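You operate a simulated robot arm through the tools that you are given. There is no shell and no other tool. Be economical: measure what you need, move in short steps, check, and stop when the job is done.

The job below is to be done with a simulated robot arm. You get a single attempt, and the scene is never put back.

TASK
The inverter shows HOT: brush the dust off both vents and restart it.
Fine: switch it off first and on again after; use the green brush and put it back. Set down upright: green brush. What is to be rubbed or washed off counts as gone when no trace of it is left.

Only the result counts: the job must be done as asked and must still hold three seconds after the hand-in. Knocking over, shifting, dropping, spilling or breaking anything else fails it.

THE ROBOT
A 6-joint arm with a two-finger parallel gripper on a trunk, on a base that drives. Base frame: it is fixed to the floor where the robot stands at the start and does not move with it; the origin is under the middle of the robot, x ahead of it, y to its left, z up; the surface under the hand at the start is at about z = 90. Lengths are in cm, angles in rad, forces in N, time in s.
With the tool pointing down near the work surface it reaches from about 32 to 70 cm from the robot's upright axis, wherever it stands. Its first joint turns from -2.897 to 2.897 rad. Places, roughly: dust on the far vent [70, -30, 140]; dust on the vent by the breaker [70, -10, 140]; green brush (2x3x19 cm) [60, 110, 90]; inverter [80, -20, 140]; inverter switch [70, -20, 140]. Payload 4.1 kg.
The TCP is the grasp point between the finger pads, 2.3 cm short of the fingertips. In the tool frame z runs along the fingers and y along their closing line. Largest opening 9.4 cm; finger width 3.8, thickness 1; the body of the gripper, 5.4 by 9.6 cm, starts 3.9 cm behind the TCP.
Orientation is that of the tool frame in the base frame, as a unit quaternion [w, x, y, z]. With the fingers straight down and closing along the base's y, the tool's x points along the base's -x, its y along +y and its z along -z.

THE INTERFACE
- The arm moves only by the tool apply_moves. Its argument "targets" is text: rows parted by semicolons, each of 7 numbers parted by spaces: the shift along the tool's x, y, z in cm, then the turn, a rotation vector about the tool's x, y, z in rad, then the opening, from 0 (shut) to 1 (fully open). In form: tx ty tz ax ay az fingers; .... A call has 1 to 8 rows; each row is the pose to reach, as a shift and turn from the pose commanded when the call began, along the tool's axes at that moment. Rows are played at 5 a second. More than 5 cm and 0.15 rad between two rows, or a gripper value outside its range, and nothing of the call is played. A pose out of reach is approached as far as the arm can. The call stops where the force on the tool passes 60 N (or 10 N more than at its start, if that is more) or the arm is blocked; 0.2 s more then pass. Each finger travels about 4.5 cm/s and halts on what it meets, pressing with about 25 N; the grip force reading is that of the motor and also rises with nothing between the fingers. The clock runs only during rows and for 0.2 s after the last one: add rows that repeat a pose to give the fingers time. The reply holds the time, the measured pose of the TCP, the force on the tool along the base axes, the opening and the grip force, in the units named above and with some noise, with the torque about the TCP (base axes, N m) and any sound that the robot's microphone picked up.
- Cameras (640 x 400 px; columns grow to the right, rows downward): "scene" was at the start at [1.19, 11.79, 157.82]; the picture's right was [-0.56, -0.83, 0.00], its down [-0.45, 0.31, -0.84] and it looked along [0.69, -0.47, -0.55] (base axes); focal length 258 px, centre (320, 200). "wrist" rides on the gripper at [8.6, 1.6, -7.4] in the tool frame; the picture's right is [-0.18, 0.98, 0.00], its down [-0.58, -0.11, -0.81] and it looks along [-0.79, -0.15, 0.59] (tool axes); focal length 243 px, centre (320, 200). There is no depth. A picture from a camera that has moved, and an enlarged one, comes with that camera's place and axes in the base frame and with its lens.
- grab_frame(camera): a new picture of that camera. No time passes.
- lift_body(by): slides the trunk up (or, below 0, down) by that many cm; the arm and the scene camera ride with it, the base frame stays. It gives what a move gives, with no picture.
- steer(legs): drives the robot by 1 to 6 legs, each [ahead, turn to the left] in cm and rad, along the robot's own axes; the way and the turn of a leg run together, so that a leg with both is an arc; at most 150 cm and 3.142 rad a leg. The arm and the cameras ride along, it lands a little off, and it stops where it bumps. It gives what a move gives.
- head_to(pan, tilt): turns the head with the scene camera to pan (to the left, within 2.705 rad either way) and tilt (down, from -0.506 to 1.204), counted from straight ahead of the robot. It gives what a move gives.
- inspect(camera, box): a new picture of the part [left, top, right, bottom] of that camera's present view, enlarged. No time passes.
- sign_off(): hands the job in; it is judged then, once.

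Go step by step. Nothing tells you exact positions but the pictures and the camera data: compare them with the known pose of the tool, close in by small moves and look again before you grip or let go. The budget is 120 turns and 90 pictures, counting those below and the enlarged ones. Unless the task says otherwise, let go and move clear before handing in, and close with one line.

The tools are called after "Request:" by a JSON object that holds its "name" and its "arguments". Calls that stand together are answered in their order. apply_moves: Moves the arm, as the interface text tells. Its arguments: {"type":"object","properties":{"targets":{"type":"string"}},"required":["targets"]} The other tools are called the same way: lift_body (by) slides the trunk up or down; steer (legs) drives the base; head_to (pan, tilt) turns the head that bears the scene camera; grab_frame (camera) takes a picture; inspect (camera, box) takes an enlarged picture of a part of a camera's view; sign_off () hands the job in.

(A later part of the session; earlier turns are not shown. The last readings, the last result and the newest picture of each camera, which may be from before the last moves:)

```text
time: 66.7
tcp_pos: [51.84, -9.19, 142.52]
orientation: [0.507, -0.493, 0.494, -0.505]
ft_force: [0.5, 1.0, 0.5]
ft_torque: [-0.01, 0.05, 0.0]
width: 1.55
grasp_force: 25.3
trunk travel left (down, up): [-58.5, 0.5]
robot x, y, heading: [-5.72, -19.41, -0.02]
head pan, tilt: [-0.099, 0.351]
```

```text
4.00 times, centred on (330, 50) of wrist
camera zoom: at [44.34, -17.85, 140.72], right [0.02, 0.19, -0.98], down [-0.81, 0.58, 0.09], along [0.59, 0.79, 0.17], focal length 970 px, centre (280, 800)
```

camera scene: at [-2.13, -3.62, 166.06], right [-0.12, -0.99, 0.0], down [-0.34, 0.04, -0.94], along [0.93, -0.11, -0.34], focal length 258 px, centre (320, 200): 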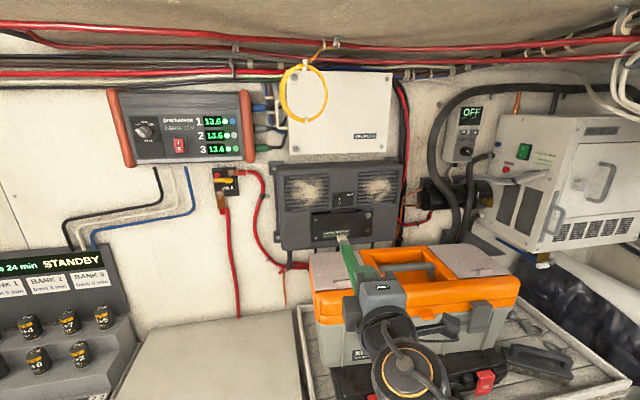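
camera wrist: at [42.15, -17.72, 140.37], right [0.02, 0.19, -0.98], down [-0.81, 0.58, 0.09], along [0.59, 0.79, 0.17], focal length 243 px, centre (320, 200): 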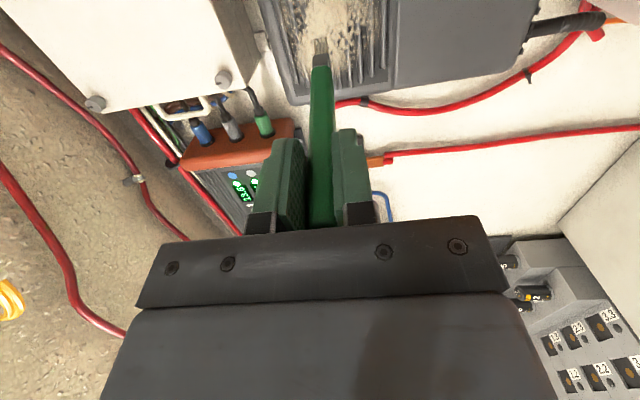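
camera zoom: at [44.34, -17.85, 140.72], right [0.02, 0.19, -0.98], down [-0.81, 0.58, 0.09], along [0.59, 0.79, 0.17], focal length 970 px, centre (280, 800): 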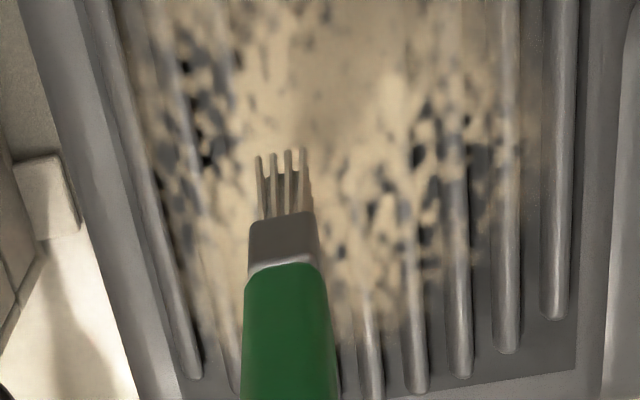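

Not touching yet. I'm advancing a little more.

Request:
{"name": "apply_moves", "arguments": {"targets": "0 0 0.5 0 0 0 0; 0 0 1 0 0 0 0"}}

Request:
{"name": "inspect", "arguments": {"camera": "wrist", "box": [260, 0, 400, 100]}}

```text
time: 67.3
tcp_pos: [52.76, -9.27, 142.62]
orientation: [0.507, -0.493, 0.495, -0.505]
ft_force: [0.9, 0.0, -0.1]
ft_torque: [0.02, 0.02, 0.0]
width: 1.55
grasp_force: 25.0
trunk travel left (down, up): [-58.5, 0.5]
robot x, y, heading: [-5.27, -19.28, -0.018]
head pan, tilt: [-0.099, 0.351]
```

```text
4.00 times, centred on (330, 50) of wrist
camera zoom: at [45.33, -17.91, 140.75], right [0.02, 0.19, -0.98], down [-0.81, 0.58, 0.09], along [0.59, 0.79, 0.17], focal length 970 px, centre (280, 800)
```

zoom: 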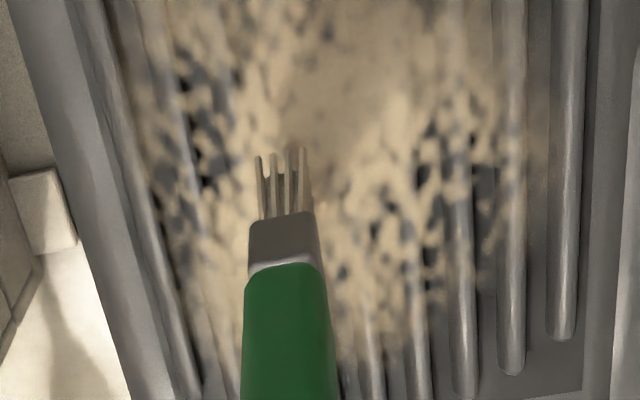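

Request:
{"name": "apply_moves", "arguments": {"targets": "0 0 0.4 0 0 0 0; 0 0 0.8 0 0 0 0; 0 0 1.2 0 0 0 0"}}

Request:
{"name": "inspect", "arguments": {"camera": "wrist", "box": [260, 0, 400, 100]}}

```text
time: 68.1
tcp_pos: [53.79, -9.31, 142.68]
orientation: [0.507, -0.493, 0.495, -0.505]
ft_force: [-6.2, -0.1, -1.4]
ft_torque: [-0.03, 0.22, 0.08]
width: 1.57
grasp_force: 25.8
trunk travel left (down, up): [-58.5, 0.5]
robot x, y, heading: [-5.52, -19.56, -0.018]
head pan, tilt: [-0.099, 0.351]
```

```text
4.00 times, centred on (330, 50) of wrist
camera zoom: at [46.34, -17.95, 140.8], right [0.02, 0.19, -0.98], down [-0.81, 0.58, 0.09], along [0.59, 0.79, 0.17], focal length 970 px, centre (280, 800)
```

zoom: 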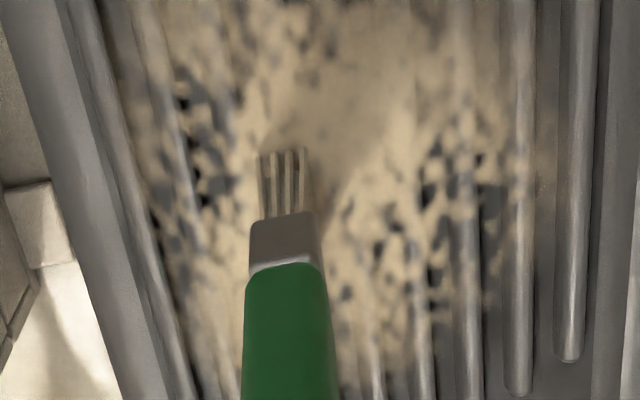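

Contact is at TCP x ≈ 53.7, with about 6 N. I'll try a short vertical stroke and see what it removes.

Request:
{"name": "apply_moves", "arguments": {"targets": "0 -1.5 0 0 0 0 0; 0 -3 0 0 0 0 0; 0 -1 0 0 0 0 0; 0 1 0 0 0 0 0; 0 3 0 0 0 0 0; 0 5 0 0 0 0 0"}}

Request:
{"name": "inspect", "arguments": {"camera": "scene", "box": [270, 150, 410, 240]}}

Request:
{"name": "inspect", "arguments": {"camera": "wrist", "box": [220, 0, 420, 140]}}

```text
time: 69.5
tcp_pos: [53.81, -9.17, 138.0]
orientation: [0.509, -0.492, 0.493, -0.506]
ft_force: [-16.9, -1.3, 3.5]
ft_torque: [0.09, -0.82, 0.22]
width: 1.59
grasp_force: 25.2
trunk travel left (down, up): [-58.5, 0.5]
robot x, y, heading: [-5.64, -19.26, -0.023]
head pan, tilt: [-0.099, 0.351]
```

```text
4.44 times, centred on (340, 195) of scene
camera zoom: at [-2.6, -3.66, 165.92], right [-0.12, -0.99, 0.0], down [-0.34, 0.04, -0.94], along [0.93, -0.11, -0.34], focal length 1145 px, centre (231, 222)
```

zoom: 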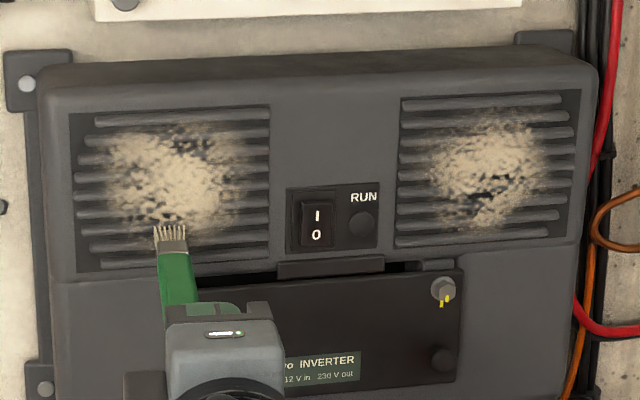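

```text
2.86 times, centred on (320, 70) of wrist
camera zoom: at [46.36, -17.69, 136.05], right [0.03, 0.19, -0.98], down [-0.81, 0.58, 0.09], along [0.59, 0.79, 0.17], focal length 693 px, centre (320, 571)
```

zoom: 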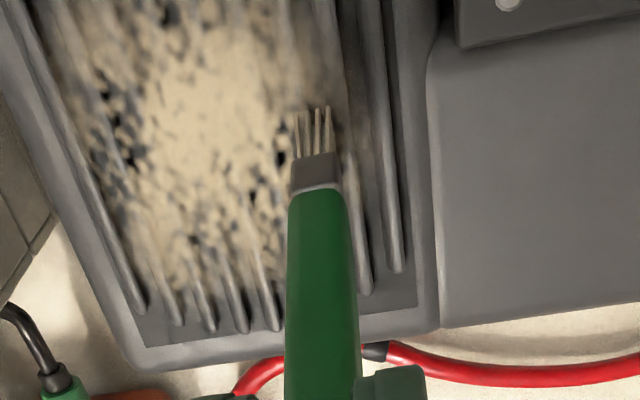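

Contact works, and the grip stays firm at up to 17 N. I'll brush the left vent in full vertical columns, pressing slightly less.

Request:
{"name": "apply_moves", "arguments": {"targets": "-3.8 0.9 -0.1 0 0 0 0; -3.8 -2.3 0 0 0 0 0; -3.8 -5.5 0.08 0 0 0 0; -3.8 -8.3 0.15 0 0 0 0; -2.1 -8.3 0.15 0 0 0 0; -2.1 -5.2 0.07 0 0 0 0; -2.1 -2 -0.02 0 0 0 0; -2.1 0.9 -0.1 0 0 0 0"}}

Request:
{"name": "inspect", "arguments": {"camera": "scene", "box": [270, 150, 410, 240]}}

```text
time: 71.3
tcp_pos: [54.1, -7.07, 136.64]
orientation: [0.509, -0.492, 0.493, -0.507]
ft_force: [-13.1, 0.5, 2.4]
ft_torque: [0.04, -0.46, 0.02]
width: 1.53
grasp_force: 25.3
trunk travel left (down, up): [-58.5, 0.5]
robot x, y, heading: [-5.64, -19.13, -0.02]
head pan, tilt: [-0.099, 0.351]
```

```text
4.44 times, centred on (340, 195) of scene
camera zoom: at [-2.49, -3.65, 165.91], right [-0.12, -0.99, 0.0], down [-0.34, 0.04, -0.94], along [0.93, -0.11, -0.34], focal length 1145 px, centre (231, 222)
```

zoom: 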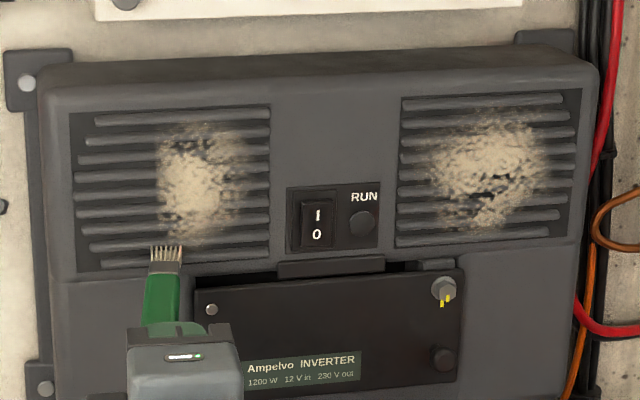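

Those columns came completely clean. I'm continuing across the rest of the left vent.

Request:
{"name": "apply_moves", "arguments": {"targets": "1.3 0 0 0 0 0 0; 1.3 -3.2 0.09 0 0 0 0; 1.3 -6.4 0.17 0 0 0 0; 1.3 -9.5 0.25 0 0 0 0; 2.8 -9.5 0.25 0 0 0 0; 2.8 -6.4 0.17 0 0 0 0; 2.8 -3.2 0.09 0 0 0 0; 2.8 0 0 0 0 0 0"}}

Request:
{"name": "apply_moves", "arguments": {"targets": "1.5 0 0 0 0 0 0; 1.5 -3.2 0.09 0 0 0 0; 1.5 -6.4 0.17 0 0 0 0; 1.5 -9.5 0.25 0 0 0 0; 3 -9.5 0.25 0 0 0 0; 3 -6.4 0.17 0 0 0 0; 3 -3.2 0.09 0 0 0 0; 3 0 0 0 0 0 0"}}

Request:
{"name": "inspect", "arguments": {"camera": "scene", "box": [270, 150, 410, 240]}}

```text
time: 73.1
tcp_pos: [54.36, -10.08, 137.05]
orientation: [0.51, -0.492, 0.493, -0.505]
ft_force: [-6.4, -0.5, 1.8]
ft_torque: [0.04, -0.28, 0.05]
width: 1.54
grasp_force: 24.8
trunk travel left (down, up): [-58.5, 0.5]
robot x, y, heading: [-5.84, -19.48, -0.022]
head pan, tilt: [-0.099, 0.351]
```

```text
time: 74.9
tcp_pos: [54.11, -13.05, 136.57]
orientation: [0.508, -0.493, 0.494, -0.505]
ft_force: [-0.4, -0.1, -0.3]
ft_torque: [0.0, 0.04, 0.0]
width: 1.57
grasp_force: 25.2
trunk travel left (down, up): [-58.5, 0.5]
robot x, y, heading: [-5.28, -19.36, -0.019]
head pan, tilt: [-0.099, 0.351]
```

```text
4.44 times, centred on (340, 195) of scene
camera zoom: at [-2.12, -3.64, 165.9], right [-0.12, -0.99, 0.0], down [-0.34, 0.04, -0.94], along [0.93, -0.11, -0.34], focal length 1145 px, centre (231, 222)
```

zoom: 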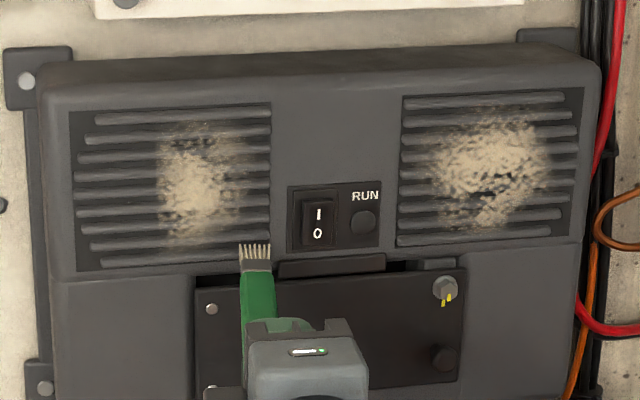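

The later columns had lost contact (force near 0). I'll press forward until I feel contact again.

Request:
{"name": "apply_moves", "arguments": {"targets": "-0.3 -0.5 0.2 0 0 0 0; -0.3 -0.5 0.4 0 0 0 0"}}

```text
time: 75.5
tcp_pos: [54.52, -12.77, 137.3]
orientation: [0.507, -0.493, 0.495, -0.506]
ft_force: [0.9, 0.5, -0.7]
ft_torque: [0.0, 0.06, 0.0]
width: 1.55
grasp_force: 25.1
trunk travel left (down, up): [-58.5, 0.5]
robot x, y, heading: [-5.87, -18.97, -0.02]
head pan, tilt: [-0.099, 0.351]
```

Request:
{"name": "apply_moves", "arguments": {"targets": "0 0 0.3 0 0 0 0; 0 0 0.6 0 0 0 0"}}

Request:
{"name": "inspect", "arguments": {"camera": "wrist", "box": [220, 0, 420, 240]}}

```text
time: 76.1
tcp_pos: [54.63, -12.58, 137.38]
orientation: [0.509, -0.492, 0.494, -0.505]
ft_force: [-22.1, -0.2, -3.1]
ft_torque: [-0.01, 0.44, 0.05]
width: 1.59
grasp_force: 24.6
trunk travel left (down, up): [-58.5, 0.5]
robot x, y, heading: [-5.87, -19.21, -0.02]
head pan, tilt: [-0.099, 0.351]
```

```text
1.67 times, centred on (320, 120) of wrist
camera zoom: at [47.17, -21.26, 135.53], right [0.03, 0.19, -0.98], down [-0.81, 0.58, 0.09], along [0.59, 0.79, 0.17], focal length 404 px, centre (320, 333)
```

zoom: 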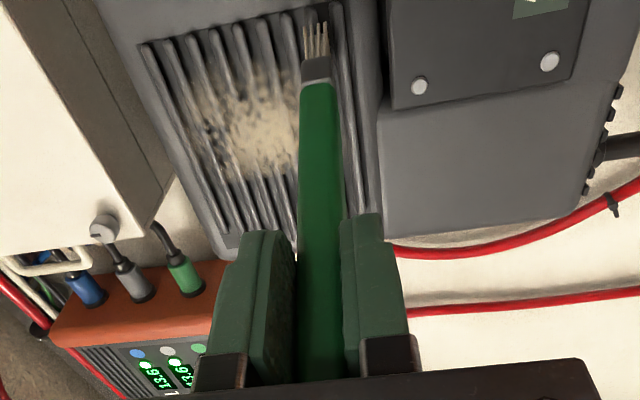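

Contact is back at about 22 N; the brush had slid slightly in the grip. I'm easing off a little and brushing the remaining columns back toward the left.

Request:
{"name": "apply_moves", "arguments": {"targets": "0 0.6 -0.13 0 0 0 0; 0 -2.6 -0.03 0 0 0 0; 0 -5.8 0.07 0 0 0 0; 0 -9 0.16 0 0 0 0; -1.4 -9 0.16 0 0 0 0; -1.4 -5.8 0.07 0 0 0 0; -1.4 -2.6 -0.03 0 0 0 0; -1.4 0.6 -0.1 0 0 0 0"}}

Request:
{"name": "inspect", "arguments": {"camera": "scene", "box": [270, 150, 410, 240]}}

```text
time: 77.9
tcp_pos: [54.76, -11.23, 136.51]
orientation: [0.508, -0.493, 0.494, -0.505]
ft_force: [-10.8, -1.4, 3.2]
ft_torque: [-0.04, -0.56, -0.2]
width: 1.54
grasp_force: 24.4
trunk travel left (down, up): [-58.5, 0.5]
robot x, y, heading: [-5.6, -18.94, -0.016]
head pan, tilt: [-0.099, 0.351]
```

```text
4.44 times, centred on (340, 195) of scene
camera zoom: at [-2.44, -3.67, 165.91], right [-0.12, -0.99, 0.0], down [-0.34, 0.04, -0.94], along [0.93, -0.11, -0.34], focal length 1145 px, centre (231, 222)
```

zoom: 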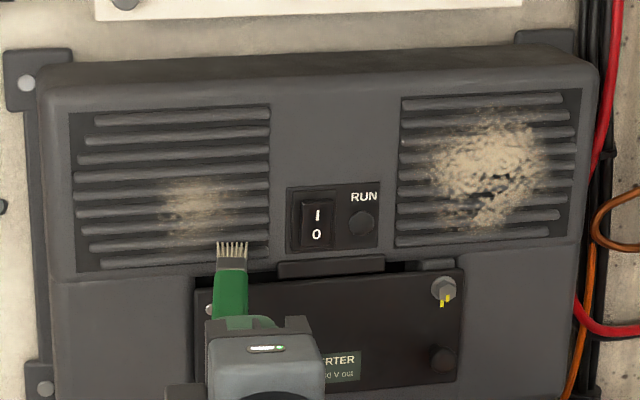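

Almost clean. A faint patch remains in the lower middle, so I'll do the next columns over it.

Request:
{"name": "apply_moves", "arguments": {"targets": "-1.3 0 0.02 0 0 0 0; -1.3 -3.2 0.12 0 0 0 0; -1.3 -6.4 0.2 0 0 0 0; -1.3 -8.4 0.27 0 0 0 0; -2.6 -8.4 0.27 0 0 0 0; -2.6 -6.4 0.2 0 0 0 0; -2.6 -3.2 0.12 0 0 0 0; -2.6 0 0.04 0 0 0 0"}}

Request:
{"name": "inspect", "arguments": {"camera": "scene", "box": [270, 150, 410, 240]}}

```text
time: 79.7
tcp_pos: [54.83, -8.88, 136.6]
orientation: [0.508, -0.492, 0.494, -0.505]
ft_force: [-12.3, -0.3, 2.6]
ft_torque: [-0.05, -0.44, -0.18]
width: 1.54
grasp_force: 24.7
trunk travel left (down, up): [-58.5, 0.5]
robot x, y, heading: [-5.47, -19.05, -0.02]
head pan, tilt: [-0.099, 0.351]
```

```text
4.44 times, centred on (340, 195) of scene
camera zoom: at [-2.44, -3.65, 165.91], right [-0.12, -0.99, 0.0], down [-0.34, 0.04, -0.94], along [0.93, -0.11, -0.34], focal length 1145 px, centre (231, 222)
```

zoom: 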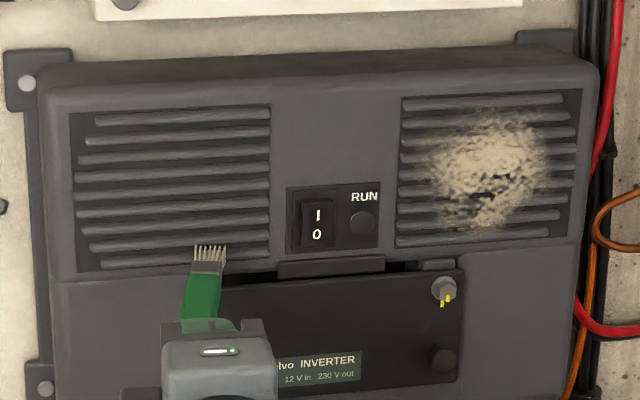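

The left vent looks clean. I'm backing off and crossing to the right vent without touching the switch, then re-establishing light contact there.

Request:
{"name": "apply_moves", "arguments": {"targets": "0 0 -3 0 0 0 0; 5 0 -3 0 0 0 0; 10 0 -3 0 0 0 0; 15 0 -3 0 0 0 0; 15 0 -1 0 0 0 0; 15 0 -0.4 0 0 0 0; 15 0 -0.1 0 0 0 0"}}

Request:
{"name": "inspect", "arguments": {"camera": "scene", "box": [270, 150, 410, 240]}}

```text
time: 81.3
tcp_pos: [55.05, -17.71, 138.75]
orientation: [-0.494, 0.486, -0.507, 0.512]
ft_force: [-1.4, 0.1, -0.7]
ft_torque: [0.05, 0.12, 0.0]
width: 1.57
grasp_force: 25.2
out of reach, approached as far as the arm can: row 3, 4, 5, 6, 7
trunk travel left (down, up): [-58.5, 0.5]
robot x, y, heading: [-5.67, -18.87, -0.018]
head pan, tilt: [-0.099, 0.351]
```

```text
4.44 times, centred on (340, 195) of scene
camera zoom: at [-2.16, -3.67, 165.9], right [-0.12, -0.99, 0.0], down [-0.34, 0.04, -0.94], along [0.93, -0.11, -0.34], focal length 1145 px, centre (231, 222)
```

zoom: 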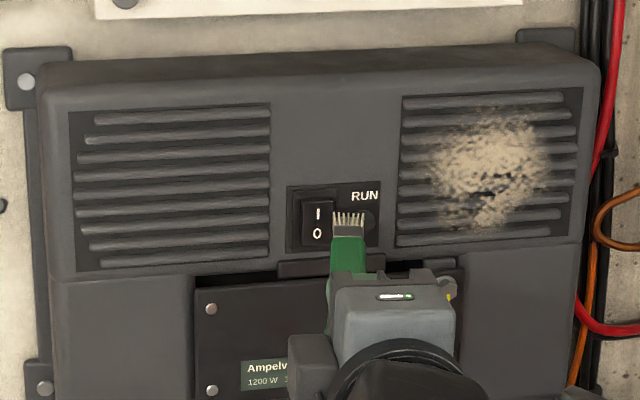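

The arm reached a wrist limit just right of straight ahead. If I yaw the brush about 0.25 rad to the right, the tip can reach the right vent with the wrist in range, so I'm backing off and trying that.

Request:
{"name": "apply_moves", "arguments": {"targets": "0 0 -3 0 0 0 0; 0 0 -5 0 0.08 0 0; 0 0 -5 0 0.16 0 0; 0.8 0 -5 0 0.24 0 0; 1.6 0 -5 0 0.28 0 0"}}

Request:
{"name": "inspect", "arguments": {"camera": "scene", "box": [270, 150, 410, 240]}}

```text
time: 82.5
tcp_pos: [50.01, -19.32, 138.46]
orientation: [-0.433, 0.416, -0.561, 0.57]
ft_force: [0.4, -0.1, -0.2]
ft_torque: [0.05, 0.05, -0.02]
width: 1.58
grasp_force: 25.0
out of reach, approached as far as the arm can: row 1
trunk travel left (down, up): [-58.5, 0.5]
robot x, y, heading: [-5.72, -19.32, -0.014]
head pan, tilt: [-0.099, 0.351]
```

```text
4.44 times, centred on (340, 195) of scene
camera zoom: at [-2.13, -3.65, 165.9], right [-0.12, -0.99, 0.0], down [-0.34, 0.04, -0.94], along [0.93, -0.11, -0.34], focal length 1145 px, centre (231, 222)
```

zoom: 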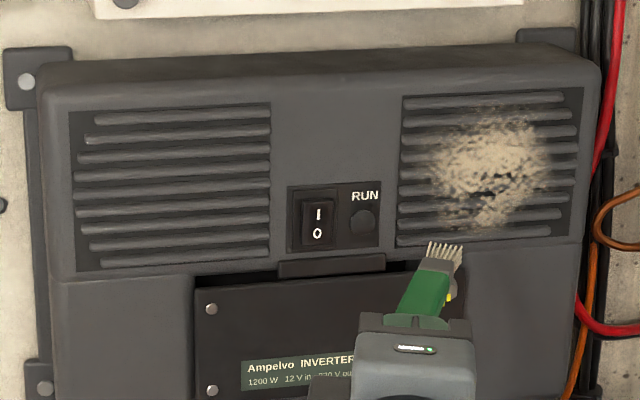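

The brush tip is now in front of the right vent's left edge. I'm advancing to light contact.

Request:
{"name": "apply_moves", "arguments": {"targets": "-0.7 0.47 2.4 0 0 0 0; -1.39 0.93 4.78 0 0 0 0; -1.47 0.94 5.07 0 0 0 0; -1.56 0.95 5.36 0 0 0 0"}}

Request:
{"name": "inspect", "arguments": {"camera": "scene", "box": [270, 150, 410, 240]}}

```text
time: 83.5
tcp_pos: [55.78, -19.08, 137.5]
orientation: [-0.433, 0.418, -0.56, 0.568]
ft_force: [0.1, 0.4, -0.2]
ft_torque: [0.01, 0.04, 0.03]
width: 1.56
grasp_force: 24.2
trunk travel left (down, up): [-58.5, 0.5]
robot x, y, heading: [-5.67, -19.2, -0.021]
head pan, tilt: [-0.099, 0.351]
```

```text
4.44 times, centred on (340, 195) of scene
camera zoom: at [-2.13, -3.63, 165.9], right [-0.12, -0.99, 0.0], down [-0.34, 0.04, -0.94], along [0.93, -0.11, -0.34], focal length 1145 px, centre (231, 222)
```

zoom: 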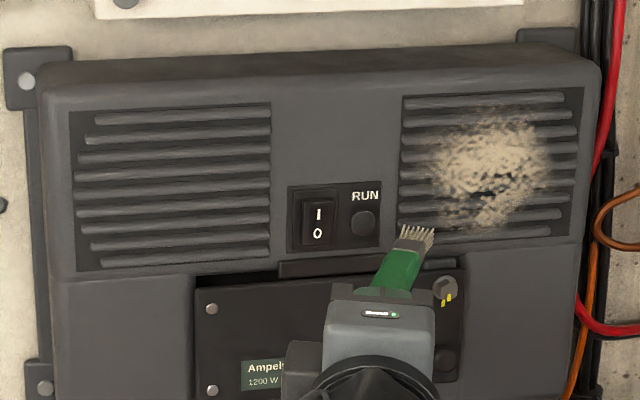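

Request:
{"name": "apply_moves", "arguments": {"targets": "-0.08 0 0.29 0 0 0 0; -0.16 0 0.55 0 0 0 0"}}

```text
time: 84.1
tcp_pos: [56.27, -19.18, 137.53]
orientation: [-0.433, 0.417, -0.561, 0.569]
ft_force: [-0.3, 0.7, -1.3]
ft_torque: [0.01, 0.03, 0.0]
width: 1.57
grasp_force: 25.0
trunk travel left (down, up): [-58.5, 0.5]
robot x, y, heading: [-5.47, -19.09, -0.019]
head pan, tilt: [-0.099, 0.351]
```

Request:
{"name": "apply_moves", "arguments": {"targets": "-0.08 0 0.29 0 0 0 0; -0.14 0 0.48 0 0 0 0"}}

```text
time: 84.7
tcp_pos: [56.68, -18.91, 137.63]
orientation: [-0.433, 0.417, -0.56, 0.57]
ft_force: [-1.9, 1.0, -0.5]
ft_torque: [0.0, 0.05, -0.04]
width: 1.56
grasp_force: 24.7
trunk travel left (down, up): [-58.5, 0.5]
robot x, y, heading: [-5.87, -19.46, -0.021]
head pan, tilt: [-0.099, 0.351]
```

Contact is just starting. I'm pressing slightly more and brushing the first two columns of the right vent.

Request:
{"name": "apply_moves", "arguments": {"targets": "-0.03 0.7 0.1 0 0 0 0; -0.06 -2.5 0.18 0 0 0 0; -0.1 -5.5 0.25 0 0 0 0; -0.14 -8.6 0.33 0 0 0 0; 1.2 -8.6 0.72 0 0 0 0; 1.24 -5.5 0.64 0 0 0 0; 1.28 -2.5 0.57 0 0 0 0; 1.32 0.7 0.49 0 0 0 0"}}

Request:
{"name": "inspect", "arguments": {"camera": "scene", "box": [270, 150, 410, 240]}}

```text
time: 86.5
tcp_pos: [56.87, -20.6, 137.02]
orientation: [-0.434, 0.417, -0.56, 0.57]
ft_force: [-6.8, -0.7, 1.8]
ft_torque: [-0.02, -0.16, -0.4]
width: 1.57
grasp_force: 24.9
trunk travel left (down, up): [-58.5, 0.5]
robot x, y, heading: [-5.47, -19.03, -0.022]
head pan, tilt: [-0.099, 0.351]
```

```text
4.44 times, centred on (340, 195) of scene
camera zoom: at [-2.31, -3.66, 165.91], right [-0.12, -0.99, 0.0], down [-0.34, 0.04, -0.94], along [0.93, -0.11, -0.34], focal length 1145 px, centre (231, 222)
```

zoom: 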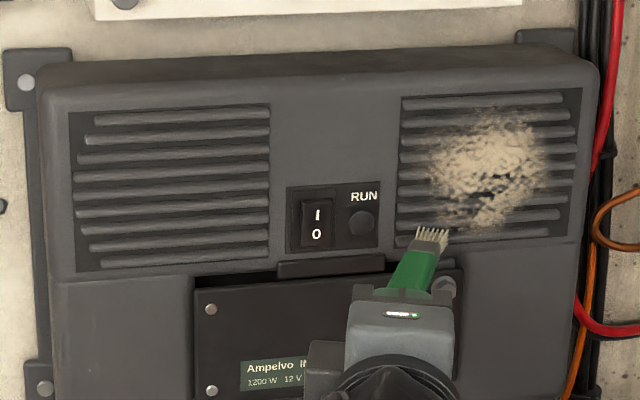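

Request:
{"name": "apply_moves", "arguments": {"targets": "1.23 0 0.46 0 0 0 0; 1.19 -3.2 0.54 0 0 0 0; 1.15 -6.3 0.62 0 0 0 0; 1.12 -9.3 0.69 0 0 0 0; 2.36 -9.3 1.05 0 0 0 0; 2.4 -6.3 0.98 0 0 0 0; 2.44 -3.2 0.9 0 0 0 0; 2.48 0 0.82 0 0 0 0"}}

Request:
{"name": "inspect", "arguments": {"camera": "scene", "box": [270, 150, 410, 240]}}

```text
time: 88.3
tcp_pos: [56.89, -23.12, 137.0]
orientation: [-0.434, 0.418, -0.56, 0.57]
ft_force: [-0.1, -0.3, -0.2]
ft_torque: [0.01, 0.02, 0.02]
width: 1.55
grasp_force: 24.7
trunk travel left (down, up): [-58.5, 0.5]
robot x, y, heading: [-5.83, -18.95, -0.017]
head pan, tilt: [-0.099, 0.351]
```

```text
4.44 times, centred on (340, 195) of scene
camera zoom: at [-2.16, -3.64, 165.9], right [-0.12, -0.99, 0.0], down [-0.34, 0.04, -0.94], along [0.93, -0.11, -0.34], focal length 1145 px, centre (231, 222)
```

zoom: 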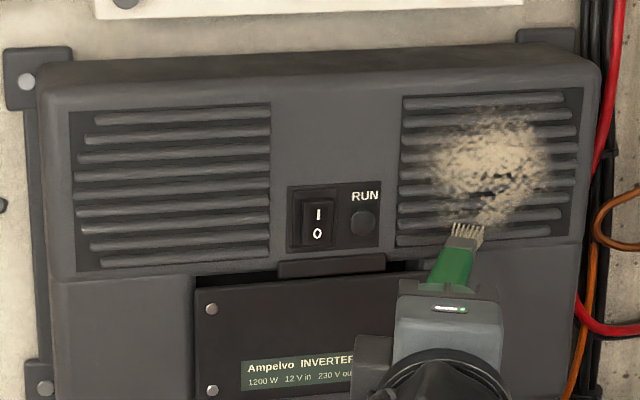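

Contact was lost again as the brush slid a bit in the grip. I'm pressing in further to seat it firmly.

Request:
{"name": "apply_moves", "arguments": {"targets": "-0.08 0 0.29 0 0 0 0; -0.16 0 0.58 0 0 0 0; -0.2 0 0.72 0 0 0 0"}}

Request:
{"name": "grab_frame", "arguments": {"camera": "wrist"}}

```text
time: 89.1
tcp_pos: [57.34, -22.75, 137.13]
orientation: [-0.434, 0.417, -0.559, 0.57]
ft_force: [-16.9, 4.2, -1.3]
ft_torque: [0.1, 0.22, -0.3]
width: 1.55
grasp_force: 24.8
trunk travel left (down, up): [-58.5, 0.5]
robot x, y, heading: [-5.85, -19.07, -0.027]
head pan, tilt: [-0.099, 0.351]
```

```text
38 pictures are left
camera wrist: at [47.8, -29.05, 135.13], right [0.08, 0.18, -0.98], down [-0.62, 0.78, 0.09], along [0.78, 0.6, 0.17], focal length 243 px, centre (320, 200)
```

wrist: 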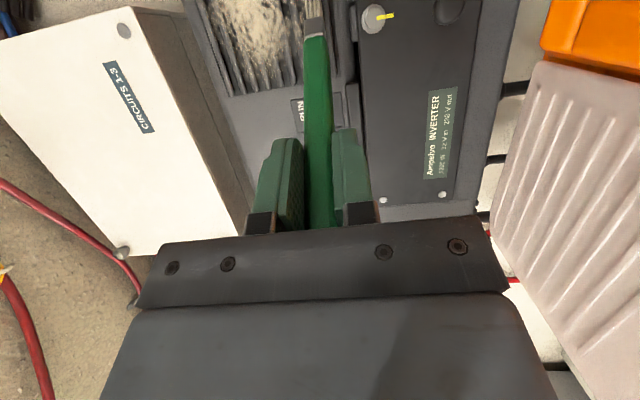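

Request:
{"name": "apply_moves", "arguments": {"targets": "-0.04 -3.2 0.05 0 0 0 0; -0.08 -6.3 0.12 0 0 0 0; -0.12 -9.3 0.2 0 0 0 0; -1.23 -9.3 -0.64 0 0 0 0; -1.37 -9.3 -0.12 0 0 0 0; -1.33 -6.3 -0.2 0 0 0 0; -1.29 -3.2 -0.27 0 0 0 0; -1.25 0 -0.34 0 0 0 0"}}

Request:
{"name": "inspect", "arguments": {"camera": "scene", "box": [270, 150, 410, 240]}}

```text
time: 90.9
tcp_pos: [57.64, -21.8, 137.12]
orientation: [-0.433, 0.417, -0.559, 0.571]
ft_force: [-8.1, 0.7, 1.6]
ft_torque: [-0.14, -0.29, -0.57]
width: 1.57
grasp_force: 25.1
trunk travel left (down, up): [-58.5, 0.5]
robot x, y, heading: [-5.39, -19.27, -0.029]
head pan, tilt: [-0.099, 0.351]
```

```text
4.44 times, centred on (340, 195) of scene
camera zoom: at [-2.36, -3.63, 165.91], right [-0.12, -0.99, 0.0], down [-0.34, 0.04, -0.94], along [0.93, -0.11, -0.34], focal length 1145 px, centre (231, 222)
```

zoom: 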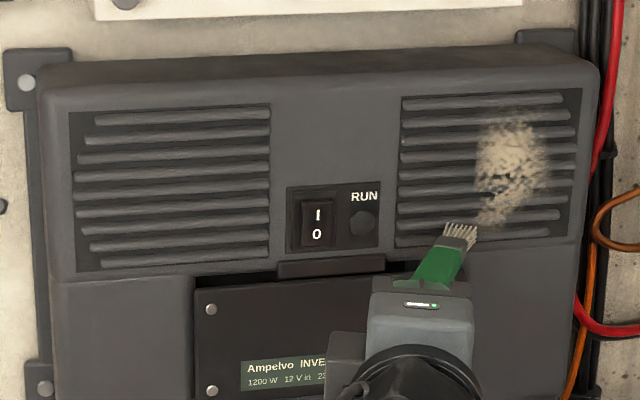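

The left half of the right vent is clean. I'm continuing to the right, lifting between columns.

Request:
{"name": "apply_moves", "arguments": {"targets": "1.96 0 0.05 0 0 0 0; 1.78 0 0.69 0 0 0 0; 1.74 -3.2 0.77 0 0 0 0; 1.7 -6.3 0.85 0 0 0 0; 1.67 -9.3 0.92 0 0 0 0; 3.1 -9.3 0.8 0 0 0 0; 3.0 -9.3 1.32 0 0 0 0; 3.04 -6.3 1.25 0 0 0 0"}}

Request:
{"name": "apply_moves", "arguments": {"targets": "0.04 3.1 -0.07 0 0 0 0; 0.08 6.3 -0.15 0 0 0 0"}}

Request:
{"name": "inspect", "arguments": {"camera": "scene", "box": [270, 150, 410, 240]}}

```text
time: 92.7
tcp_pos: [58.05, -25.25, 143.25]
orientation: [-0.434, 0.418, -0.56, 0.569]
ft_force: [-3.4, -0.3, -0.3]
ft_torque: [-0.06, -0.17, -0.35]
width: 1.56
grasp_force: 25.4
trunk travel left (down, up): [-58.5, 0.5]
robot x, y, heading: [-5.49, -19.51, -0.02]
head pan, tilt: [-0.099, 0.351]
```

```text
time: 93.3
tcp_pos: [58.18, -25.1, 137.13]
orientation: [-0.434, 0.417, -0.561, 0.569]
ft_force: [-2.4, -1.2, -0.1]
ft_torque: [-0.05, -0.09, -0.24]
width: 1.53
grasp_force: 25.6
trunk travel left (down, up): [-58.5, 0.5]
robot x, y, heading: [-5.6, -19.37, -0.023]
head pan, tilt: [-0.099, 0.351]
```

```text
4.44 times, centred on (340, 195) of scene
camera zoom: at [-2.21, -3.65, 165.91], right [-0.12, -0.99, 0.0], down [-0.34, 0.04, -0.94], along [0.93, -0.11, -0.34], focal length 1145 px, centre (231, 222)
```

zoom: 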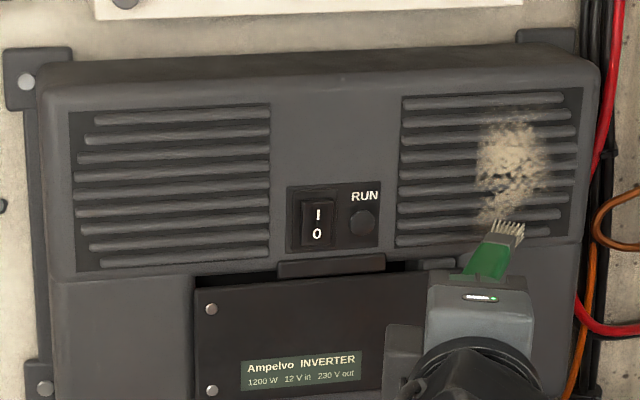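

These strokes were too light at 2–3 N. I'll press harder at this column and stroke again.

Request:
{"name": "apply_moves", "arguments": {"targets": "-0.06 0 0.2 0 0 0 0; -0.1 0 0.35 0 0 0 0"}}

```text
time: 93.9
tcp_pos: [58.11, -25.08, 137.04]
orientation: [-0.434, 0.417, -0.56, 0.57]
ft_force: [-12.3, 0.6, 1.0]
ft_torque: [-0.09, -0.13, -0.61]
width: 1.57
grasp_force: 25.1
trunk travel left (down, up): [-58.5, 0.5]
robot x, y, heading: [-5.71, -19.38, -0.019]
head pan, tilt: [-0.099, 0.351]
```

Request:
{"name": "apply_moves", "arguments": {"targets": "-0.04 -3.2 0.12 0 0 0 0; -0.08 -6.3 0.2 0 0 0 0; -0.12 -9.3 0.28 0 0 0 0; -1.23 -9.3 -0.5 0 0 0 0; -1.37 -9.3 0.05 0 0 0 0; -1.33 -6.3 -0.03 0 0 0 0; -1.29 -3.2 -0.1 0 0 0 0; -1.25 0 -0.17 0 0 0 0"}}

Request:
{"name": "inspect", "arguments": {"camera": "scene", "box": [270, 150, 410, 240]}}

```text
time: 95.7
tcp_pos: [58.38, -23.89, 136.81]
orientation: [-0.432, 0.418, -0.56, 0.569]
ft_force: [-2.5, 0.2, -0.4]
ft_torque: [-0.01, -0.05, -0.22]
width: 1.55
grasp_force: 24.8
trunk travel left (down, up): [-58.5, 0.5]
robot x, y, heading: [-5.69, -19.19, -0.021]
head pan, tilt: [-0.099, 0.351]
```

```text
4.44 times, centred on (340, 195) of scene
camera zoom: at [-2.2, -3.66, 165.9], right [-0.12, -0.99, 0.0], down [-0.34, 0.04, -0.94], along [0.93, -0.11, -0.34], focal length 1145 px, centre (231, 222)
```

zoom: 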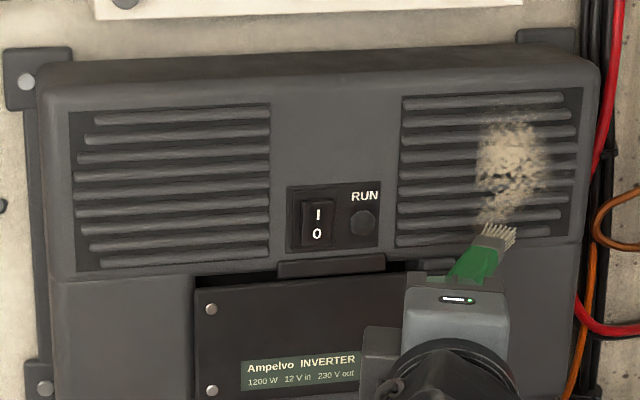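

The brush is slowly turning in the grip because it is pressed at a slant. I'll back off, reduce the yaw so it meets the surface more squarely, and come in again.

Request:
{"name": "apply_moves", "arguments": {"targets": "0.84 -0.08 -2.88 0 0 0 0; 1.42 -0.08 -2.71 0 -0.08 0 0; 1.42 -0.08 -2.71 0 -0.16 0 0; 0.97 -0.04 -1.17 0 -0.16 0 0"}}

Request:
{"name": "inspect", "arguments": {"camera": "scene", "box": [270, 150, 410, 240]}}

```text
time: 96.7
tcp_pos: [57.28, -22.69, 137.53]
orientation: [-0.472, 0.459, -0.529, 0.536]
ft_force: [-0.5, -0.5, 0.7]
ft_torque: [0.0, 0.05, 0.01]
width: 1.54
grasp_force: 25.1
out of reach, approached as far as the arm can: row 3, 4
trunk travel left (down, up): [-58.5, 0.5]
robot x, y, heading: [-5.51, -19.13, -0.018]
head pan, tilt: [-0.099, 0.351]
```

```text
4.44 times, centred on (340, 195) of scene
camera zoom: at [-2.24, -3.66, 165.9], right [-0.12, -0.99, 0.0], down [-0.34, 0.04, -0.94], along [0.93, -0.11, -0.34], focal length 1145 px, centre (231, 222)
```

zoom: 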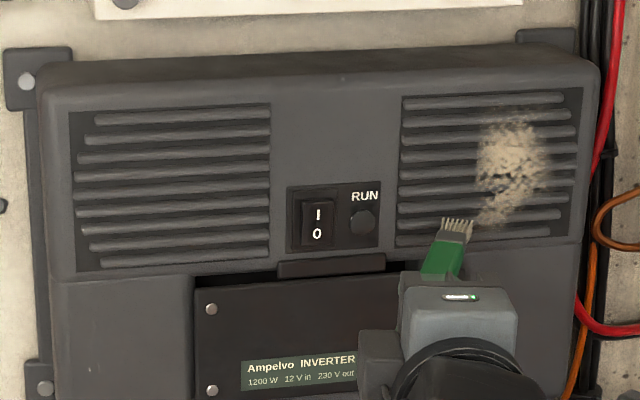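

The wrist limit is confirmed, so I'll reposition the base further right to face the right vent squarely. First I retract the arm, then drive.

Request:
{"name": "apply_moves", "arguments": {"targets": "-0.2 -0.28 -4.06 0 0 0 0; -0.4 -0.56 -8.12 0 0 0 0; -0.6 -0.84 -12.2 0 0 0 0; -0.8 -1.12 -16.2 0 0 0 0; -1 -1.4 -20.3 0 0 0 0"}}

Request:
{"name": "steer", "arguments": {"legs": [[-6, 0], [0, 0.9], [-25, 0], [0, -0.9], [20, 0]]}}

Request:
{"name": "head_to", "arguments": {"pan": 0, "tilt": 0.35}}

Request:
{"name": "grab_frame", "arguments": {"camera": "scene"}}

```text
time: 97.9
tcp_pos: [37.02, -19.06, 138.42]
orientation: [-0.477, 0.461, -0.523, 0.534]
ft_force: [0.0, 0.7, -0.4]
ft_torque: [0.04, 0.03, 0.03]
width: 1.54
grasp_force: 24.9
trunk travel left (down, up): [-58.5, 0.5]
robot x, y, heading: [-5.38, -18.97, -0.016]
head pan, tilt: [-0.099, 0.351]
```

```text
time: 106.1
tcp_pos: [36.05, -39.98, 138.4]
orientation: [-0.468, 0.452, -0.533, 0.542]
ft_force: [-0.9, 0.3, -0.9]
ft_torque: [0.03, 0.04, 0.01]
width: 1.55
grasp_force: 25.3
trunk travel left (down, up): [-58.5, 0.5]
robot x, y, heading: [-6.88, -38.67, -0.056]
head pan, tilt: [-0.099, 0.351]
```

```text
time: 106.8
tcp_pos: [36.12, -39.89, 138.35]
orientation: [-0.466, 0.452, -0.533, 0.542]
ft_force: [-0.7, -0.1, -1.4]
ft_torque: [0.02, 0.01, 0.02]
width: 1.55
grasp_force: 25.1
trunk travel left (down, up): [-58.5, 0.5]
robot x, y, heading: [-6.5, -38.33, -0.058]
head pan, tilt: [0.0, 0.351]
```

```text
33 pictures are left
camera scene: at [-2.65, -22.2, 165.9], right [-0.06, -1.0, 0.0], down [-0.34, 0.02, -0.94], along [0.94, -0.05, -0.34], focal length 258 px, centre (320, 200)
```

scene: 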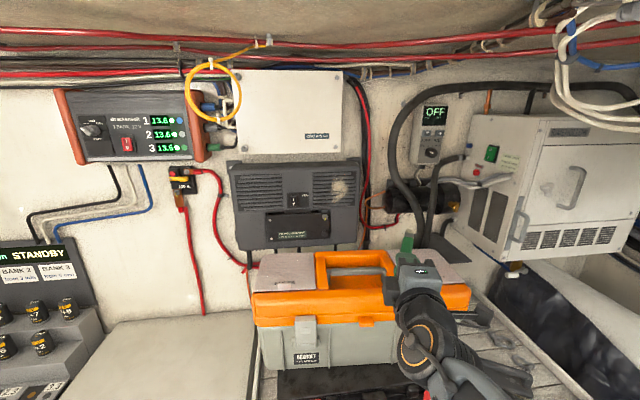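

The base is now directly right of the vent. I'm turning the brush nearly square to the surface and approaching.

Request:
{"name": "apply_moves", "arguments": {"targets": "-2.93 -0.04 3.18 0 -0.05 0 0; -5.86 -0.08 6.36 0 -0.1 0 0; -8.8 -0.12 9.54 0 -0.15 0 0; -11.73 -0.16 12.7 0 -0.2 0 0; -14.66 -0.2 15.9 0 -0.25 0 0"}}

Request:
{"name": "inspect", "arguments": {"camera": "scene", "box": [220, 150, 380, 250]}}

```text
time: 108.0
tcp_pos: [54.34, -27.81, 139.11]
orientation: [0.53, -0.517, 0.47, -0.481]
ft_force: [0.5, -0.1, -0.8]
ft_torque: [0.0, 0.03, -0.05]
width: 1.58
grasp_force: 25.2
trunk travel left (down, up): [-58.5, 0.5]
robot x, y, heading: [-7.08, -38.43, -0.055]
head pan, tilt: [0.0, 0.351]
```

```text
4.00 times, centred on (300, 200) of scene
camera zoom: at [-2.58, -22.15, 165.89], right [-0.06, -1.0, 0.0], down [-0.34, 0.02, -0.94], along [0.94, -0.05, -0.34], focal length 1030 px, centre (400, 200)
```

zoom: 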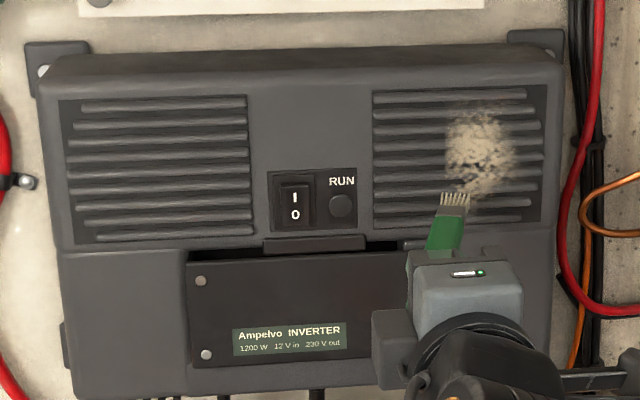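

The tip is now nearly square to the vent at the remaining dust's left edge. I'm lowering it and feeling for contact.

Request:
{"name": "apply_moves", "arguments": {"targets": "0.14 2.54 1.43 0 0 0 0; 0.18 2.55 1.83 0 0 0 0; 0.21 2.55 2.13 0 0 0 0"}}

```text
time: 108.8
tcp_pos: [56.28, -27.91, 136.65]
orientation: [0.53, -0.516, 0.469, -0.481]
ft_force: [0.1, 0.4, -0.4]
ft_torque: [0.03, 0.03, 0.01]
width: 1.56
grasp_force: 25.7
trunk travel left (down, up): [-58.5, 0.5]
robot x, y, heading: [-6.92, -38.42, -0.063]
head pan, tilt: [0.0, 0.351]
```

Request:
{"name": "apply_moves", "arguments": {"targets": "0.03 0 0.3 0 0 0 0; 0.06 0 0.6 0 0 0 0"}}

```text
time: 109.4
tcp_pos: [56.56, -27.98, 136.76]
orientation: [0.529, -0.517, 0.469, -0.482]
ft_force: [-14.4, -0.3, -4.1]
ft_torque: [0.05, 0.55, -0.32]
width: 1.51
grasp_force: 25.4
trunk travel left (down, up): [-58.5, 0.5]
robot x, y, heading: [-6.83, -38.97, -0.06]
head pan, tilt: [0.0, 0.351]
```

Good contact at 14 N with the torque low. I'm brushing two columns.

Request:
{"name": "apply_moves", "arguments": {"targets": "0 -3 0.05 0 0 0 0; 0 -6 0.12 0 0 0 0; 0 -8.7 0.2 0 0 0 0; 1.44 -8.7 -0.45 0 0 0 0; 1.49 -8.7 0.1 0 0 0 0; 1.49 -6 0.04 0 0 0 0; 1.49 -3 -0.03 0 0 0 0; 1.49 0 -0.08 0 0 0 0"}}

Request:
{"name": "inspect", "arguments": {"camera": "scene", "box": [220, 150, 380, 250]}}

```text
time: 111.2
tcp_pos: [56.84, -29.14, 136.42]
orientation: [0.527, -0.515, 0.473, -0.483]
ft_force: [-0.1, 0.3, -0.6]
ft_torque: [0.01, 0.0, 0.03]
width: 1.54
grasp_force: 24.5
trunk travel left (down, up): [-58.5, 0.5]
robot x, y, heading: [-6.79, -38.63, -0.058]
head pan, tilt: [0.0, 0.351]
```

```text
4.00 times, centred on (300, 200) of scene
camera zoom: at [-2.67, -22.17, 165.9], right [-0.06, -1.0, 0.0], down [-0.34, 0.02, -0.94], along [0.94, -0.05, -0.34], focal length 1030 px, centre (400, 200)
```

zoom: 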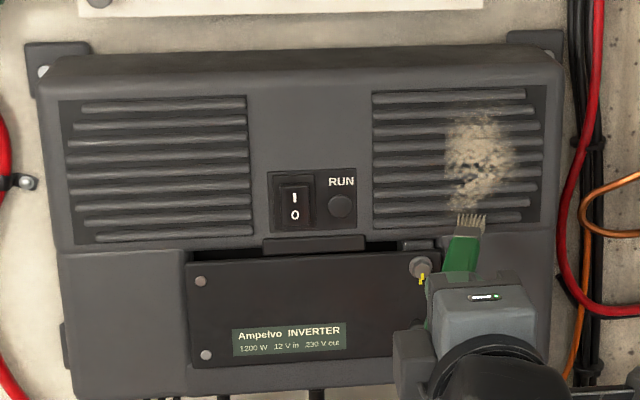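

The brush has slid into the grip again. It should be close to bottoming on the palm, so I'll press firmly in small steps to seat it.

Request:
{"name": "apply_moves", "arguments": {"targets": "0.02 0 0.3 0 0 0 0; 0.05 0 0.55 0 0 0 0; 0.07 0 0.8 0 0 0 0; 0.07 0 0.8 0 0 0 0"}}

```text
time: 112.2
tcp_pos: [57.26, -28.89, 136.85]
orientation: [0.527, -0.515, 0.471, -0.485]
ft_force: [-21.3, 5.2, -3.5]
ft_torque: [0.05, 0.5, 0.28]
width: 1.56
grasp_force: 25.5
out of reach, approached as far as the arm can: row 1, 2
trunk travel left (down, up): [-58.5, 0.5]
robot x, y, heading: [-6.95, -38.64, -0.057]
head pan, tilt: [0.0, 0.351]
```

Request:
{"name": "apply_moves", "arguments": {"targets": "0 -3 0.1 0 0 0 0; 0 -6 0.2 0 0 0 0; 0 -8.7 0.3 0 0 0 0; 0 -6 0.28 0 0 0 0; 0 -3 0.25 0 0 0 0; 0 0 0.22 0 0 0 0"}}

Request:
{"name": "inspect", "arguments": {"camera": "scene", "box": [220, 150, 380, 250]}}

```text
time: 113.6
tcp_pos: [57.38, -29.05, 136.99]
orientation: [0.528, -0.513, 0.472, -0.485]
ft_force: [-19.3, -1.1, 5.4]
ft_torque: [-0.16, -0.94, -0.75]
width: 1.56
grasp_force: 25.3
out of reach, approached as far as the arm can: row 6
trunk travel left (down, up): [-58.5, 0.5]
robot x, y, heading: [-6.65, -38.32, -0.059]
head pan, tilt: [0.0, 0.351]
```

```text
4.00 times, centred on (300, 200) of scene
camera zoom: at [-3.19, -22.22, 165.92], right [-0.06, -1.0, 0.0], down [-0.34, 0.02, -0.94], along [0.94, -0.05, -0.34], focal length 1030 px, centre (400, 200)
```

zoom: 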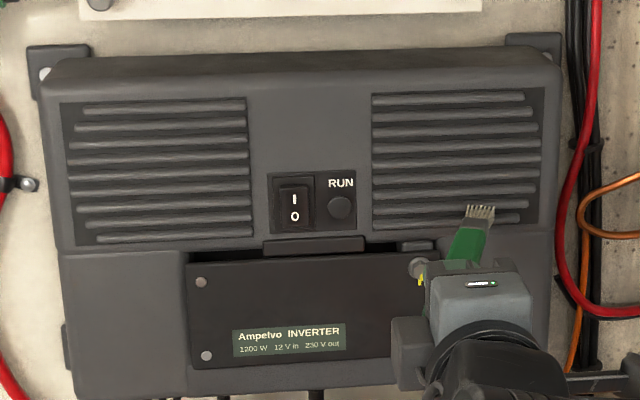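

The right vent looks clean now. I'm backing away and checking both vents closely.

Request:
{"name": "apply_moves", "arguments": {"targets": "0 0 -3 0 0 0 0; 0 0 -7 0 0 0 0; -1 0 -12 0 0 0 0; -2 0 -16.5 0 0 0 0"}}

Request:
{"name": "inspect", "arguments": {"camera": "scene", "box": [305, 165, 365, 212]}}

Request:
{"name": "inspect", "arguments": {"camera": "scene", "box": [230, 168, 290, 215]}}

Request:
{"name": "grab_frame", "arguments": {"camera": "wrist"}}

```text
refused: row 3 steps farther than a row can; nothing moved
```

```text
8.51 times, centred on (335, 188) of scene
camera zoom: at [-3.19, -22.22, 165.92], right [-0.06, -1.0, 0.0], down [-0.34, 0.02, -0.94], along [0.94, -0.05, -0.34], focal length 2192 px, centre (192, 298)
```

zoom: 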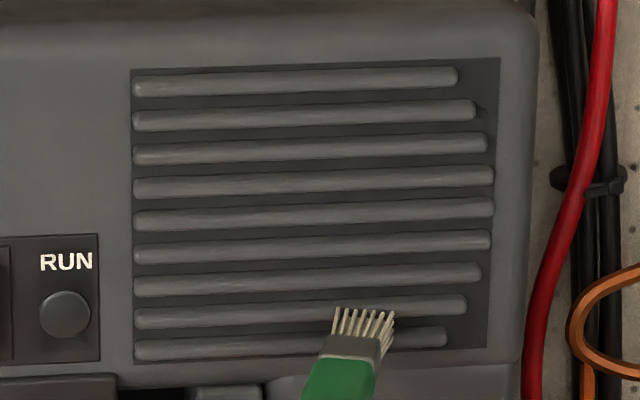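

```text
8.51 times, centred on (260, 192) of scene
camera zoom: at [-3.19, -22.22, 165.92], right [-0.06, -1.0, 0.0], down [-0.34, 0.02, -0.94], along [0.94, -0.05, -0.34], focal length 2192 px, centre (831, 272)
```

zoom: 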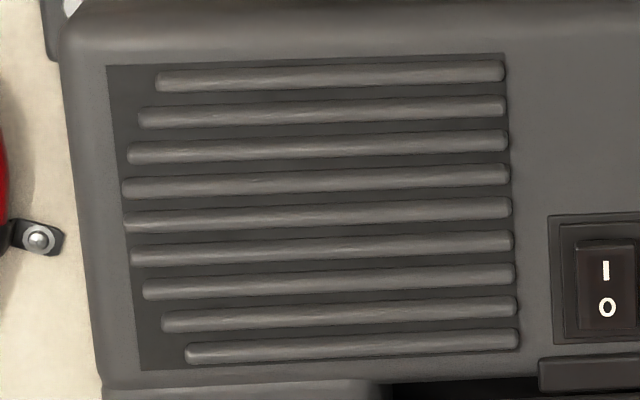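

```text
27 pictures are left
camera wrist: at [50.76, -38.35, 135.12], right [0.01, 0.19, -0.98], down [-0.86, 0.51, 0.09], along [0.52, 0.84, 0.17], focal length 243 px, centre (320, 200)
```

wrist: 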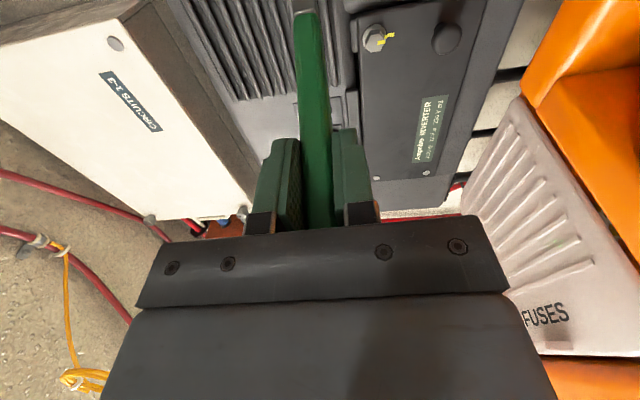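

Both vents are spotless. I'm retracting the arm and driving back to the brush rack.

Request:
{"name": "apply_moves", "arguments": {"targets": "0 0 -3 0 0 0 0; 0 0 -7.5 0 0 0 0; -0.5 0 -12 0 0 0 0; -1 0 -16.5 0 0 0 0; -1 0 -21 0 0 0 0"}}

Request:
{"name": "inspect", "arguments": {"camera": "scene", "box": [230, 160, 370, 220]}}

Request:
{"name": "steer", "arguments": {"legs": [[-6, 0], [0, 1.628], [125, 0], [0, -1.571]]}}

```text
time: 114.8
tcp_pos: [36.69, -30.12, 136.1]
orientation: [0.53, -0.516, 0.47, -0.482]
ft_force: [0.3, -0.3, -0.7]
ft_torque: [0.0, 0.02, 0.04]
width: 1.53
grasp_force: 25.3
trunk travel left (down, up): [-58.5, 0.5]
robot x, y, heading: [-6.44, -38.54, -0.064]
head pan, tilt: [0.0, 0.351]
```

```text
4.57 times, centred on (300, 190) of scene
camera zoom: at [-2.77, -22.24, 165.91], right [-0.06, -1.0, 0.0], down [-0.34, 0.02, -0.94], along [0.94, -0.05, -0.34], focal length 1177 px, centre (411, 246)
```

zoom: 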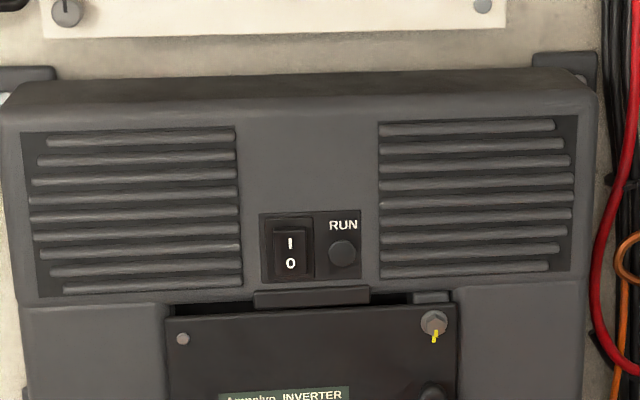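

```text
time: 129.4
tcp_pos: [23.65, 98.87, 136.15]
orientation: [0.559, -0.545, 0.437, -0.448]
ft_force: [-0.2, -0.7, -0.5]
ft_torque: [0.02, 0.05, 0.0]
width: 1.56
grasp_force: 24.6
trunk travel left (down, up): [-58.5, 0.5]
robot x, y, heading: [-18.65, 85.12, 0.072]
head pan, tilt: [0.0, 0.351]
```

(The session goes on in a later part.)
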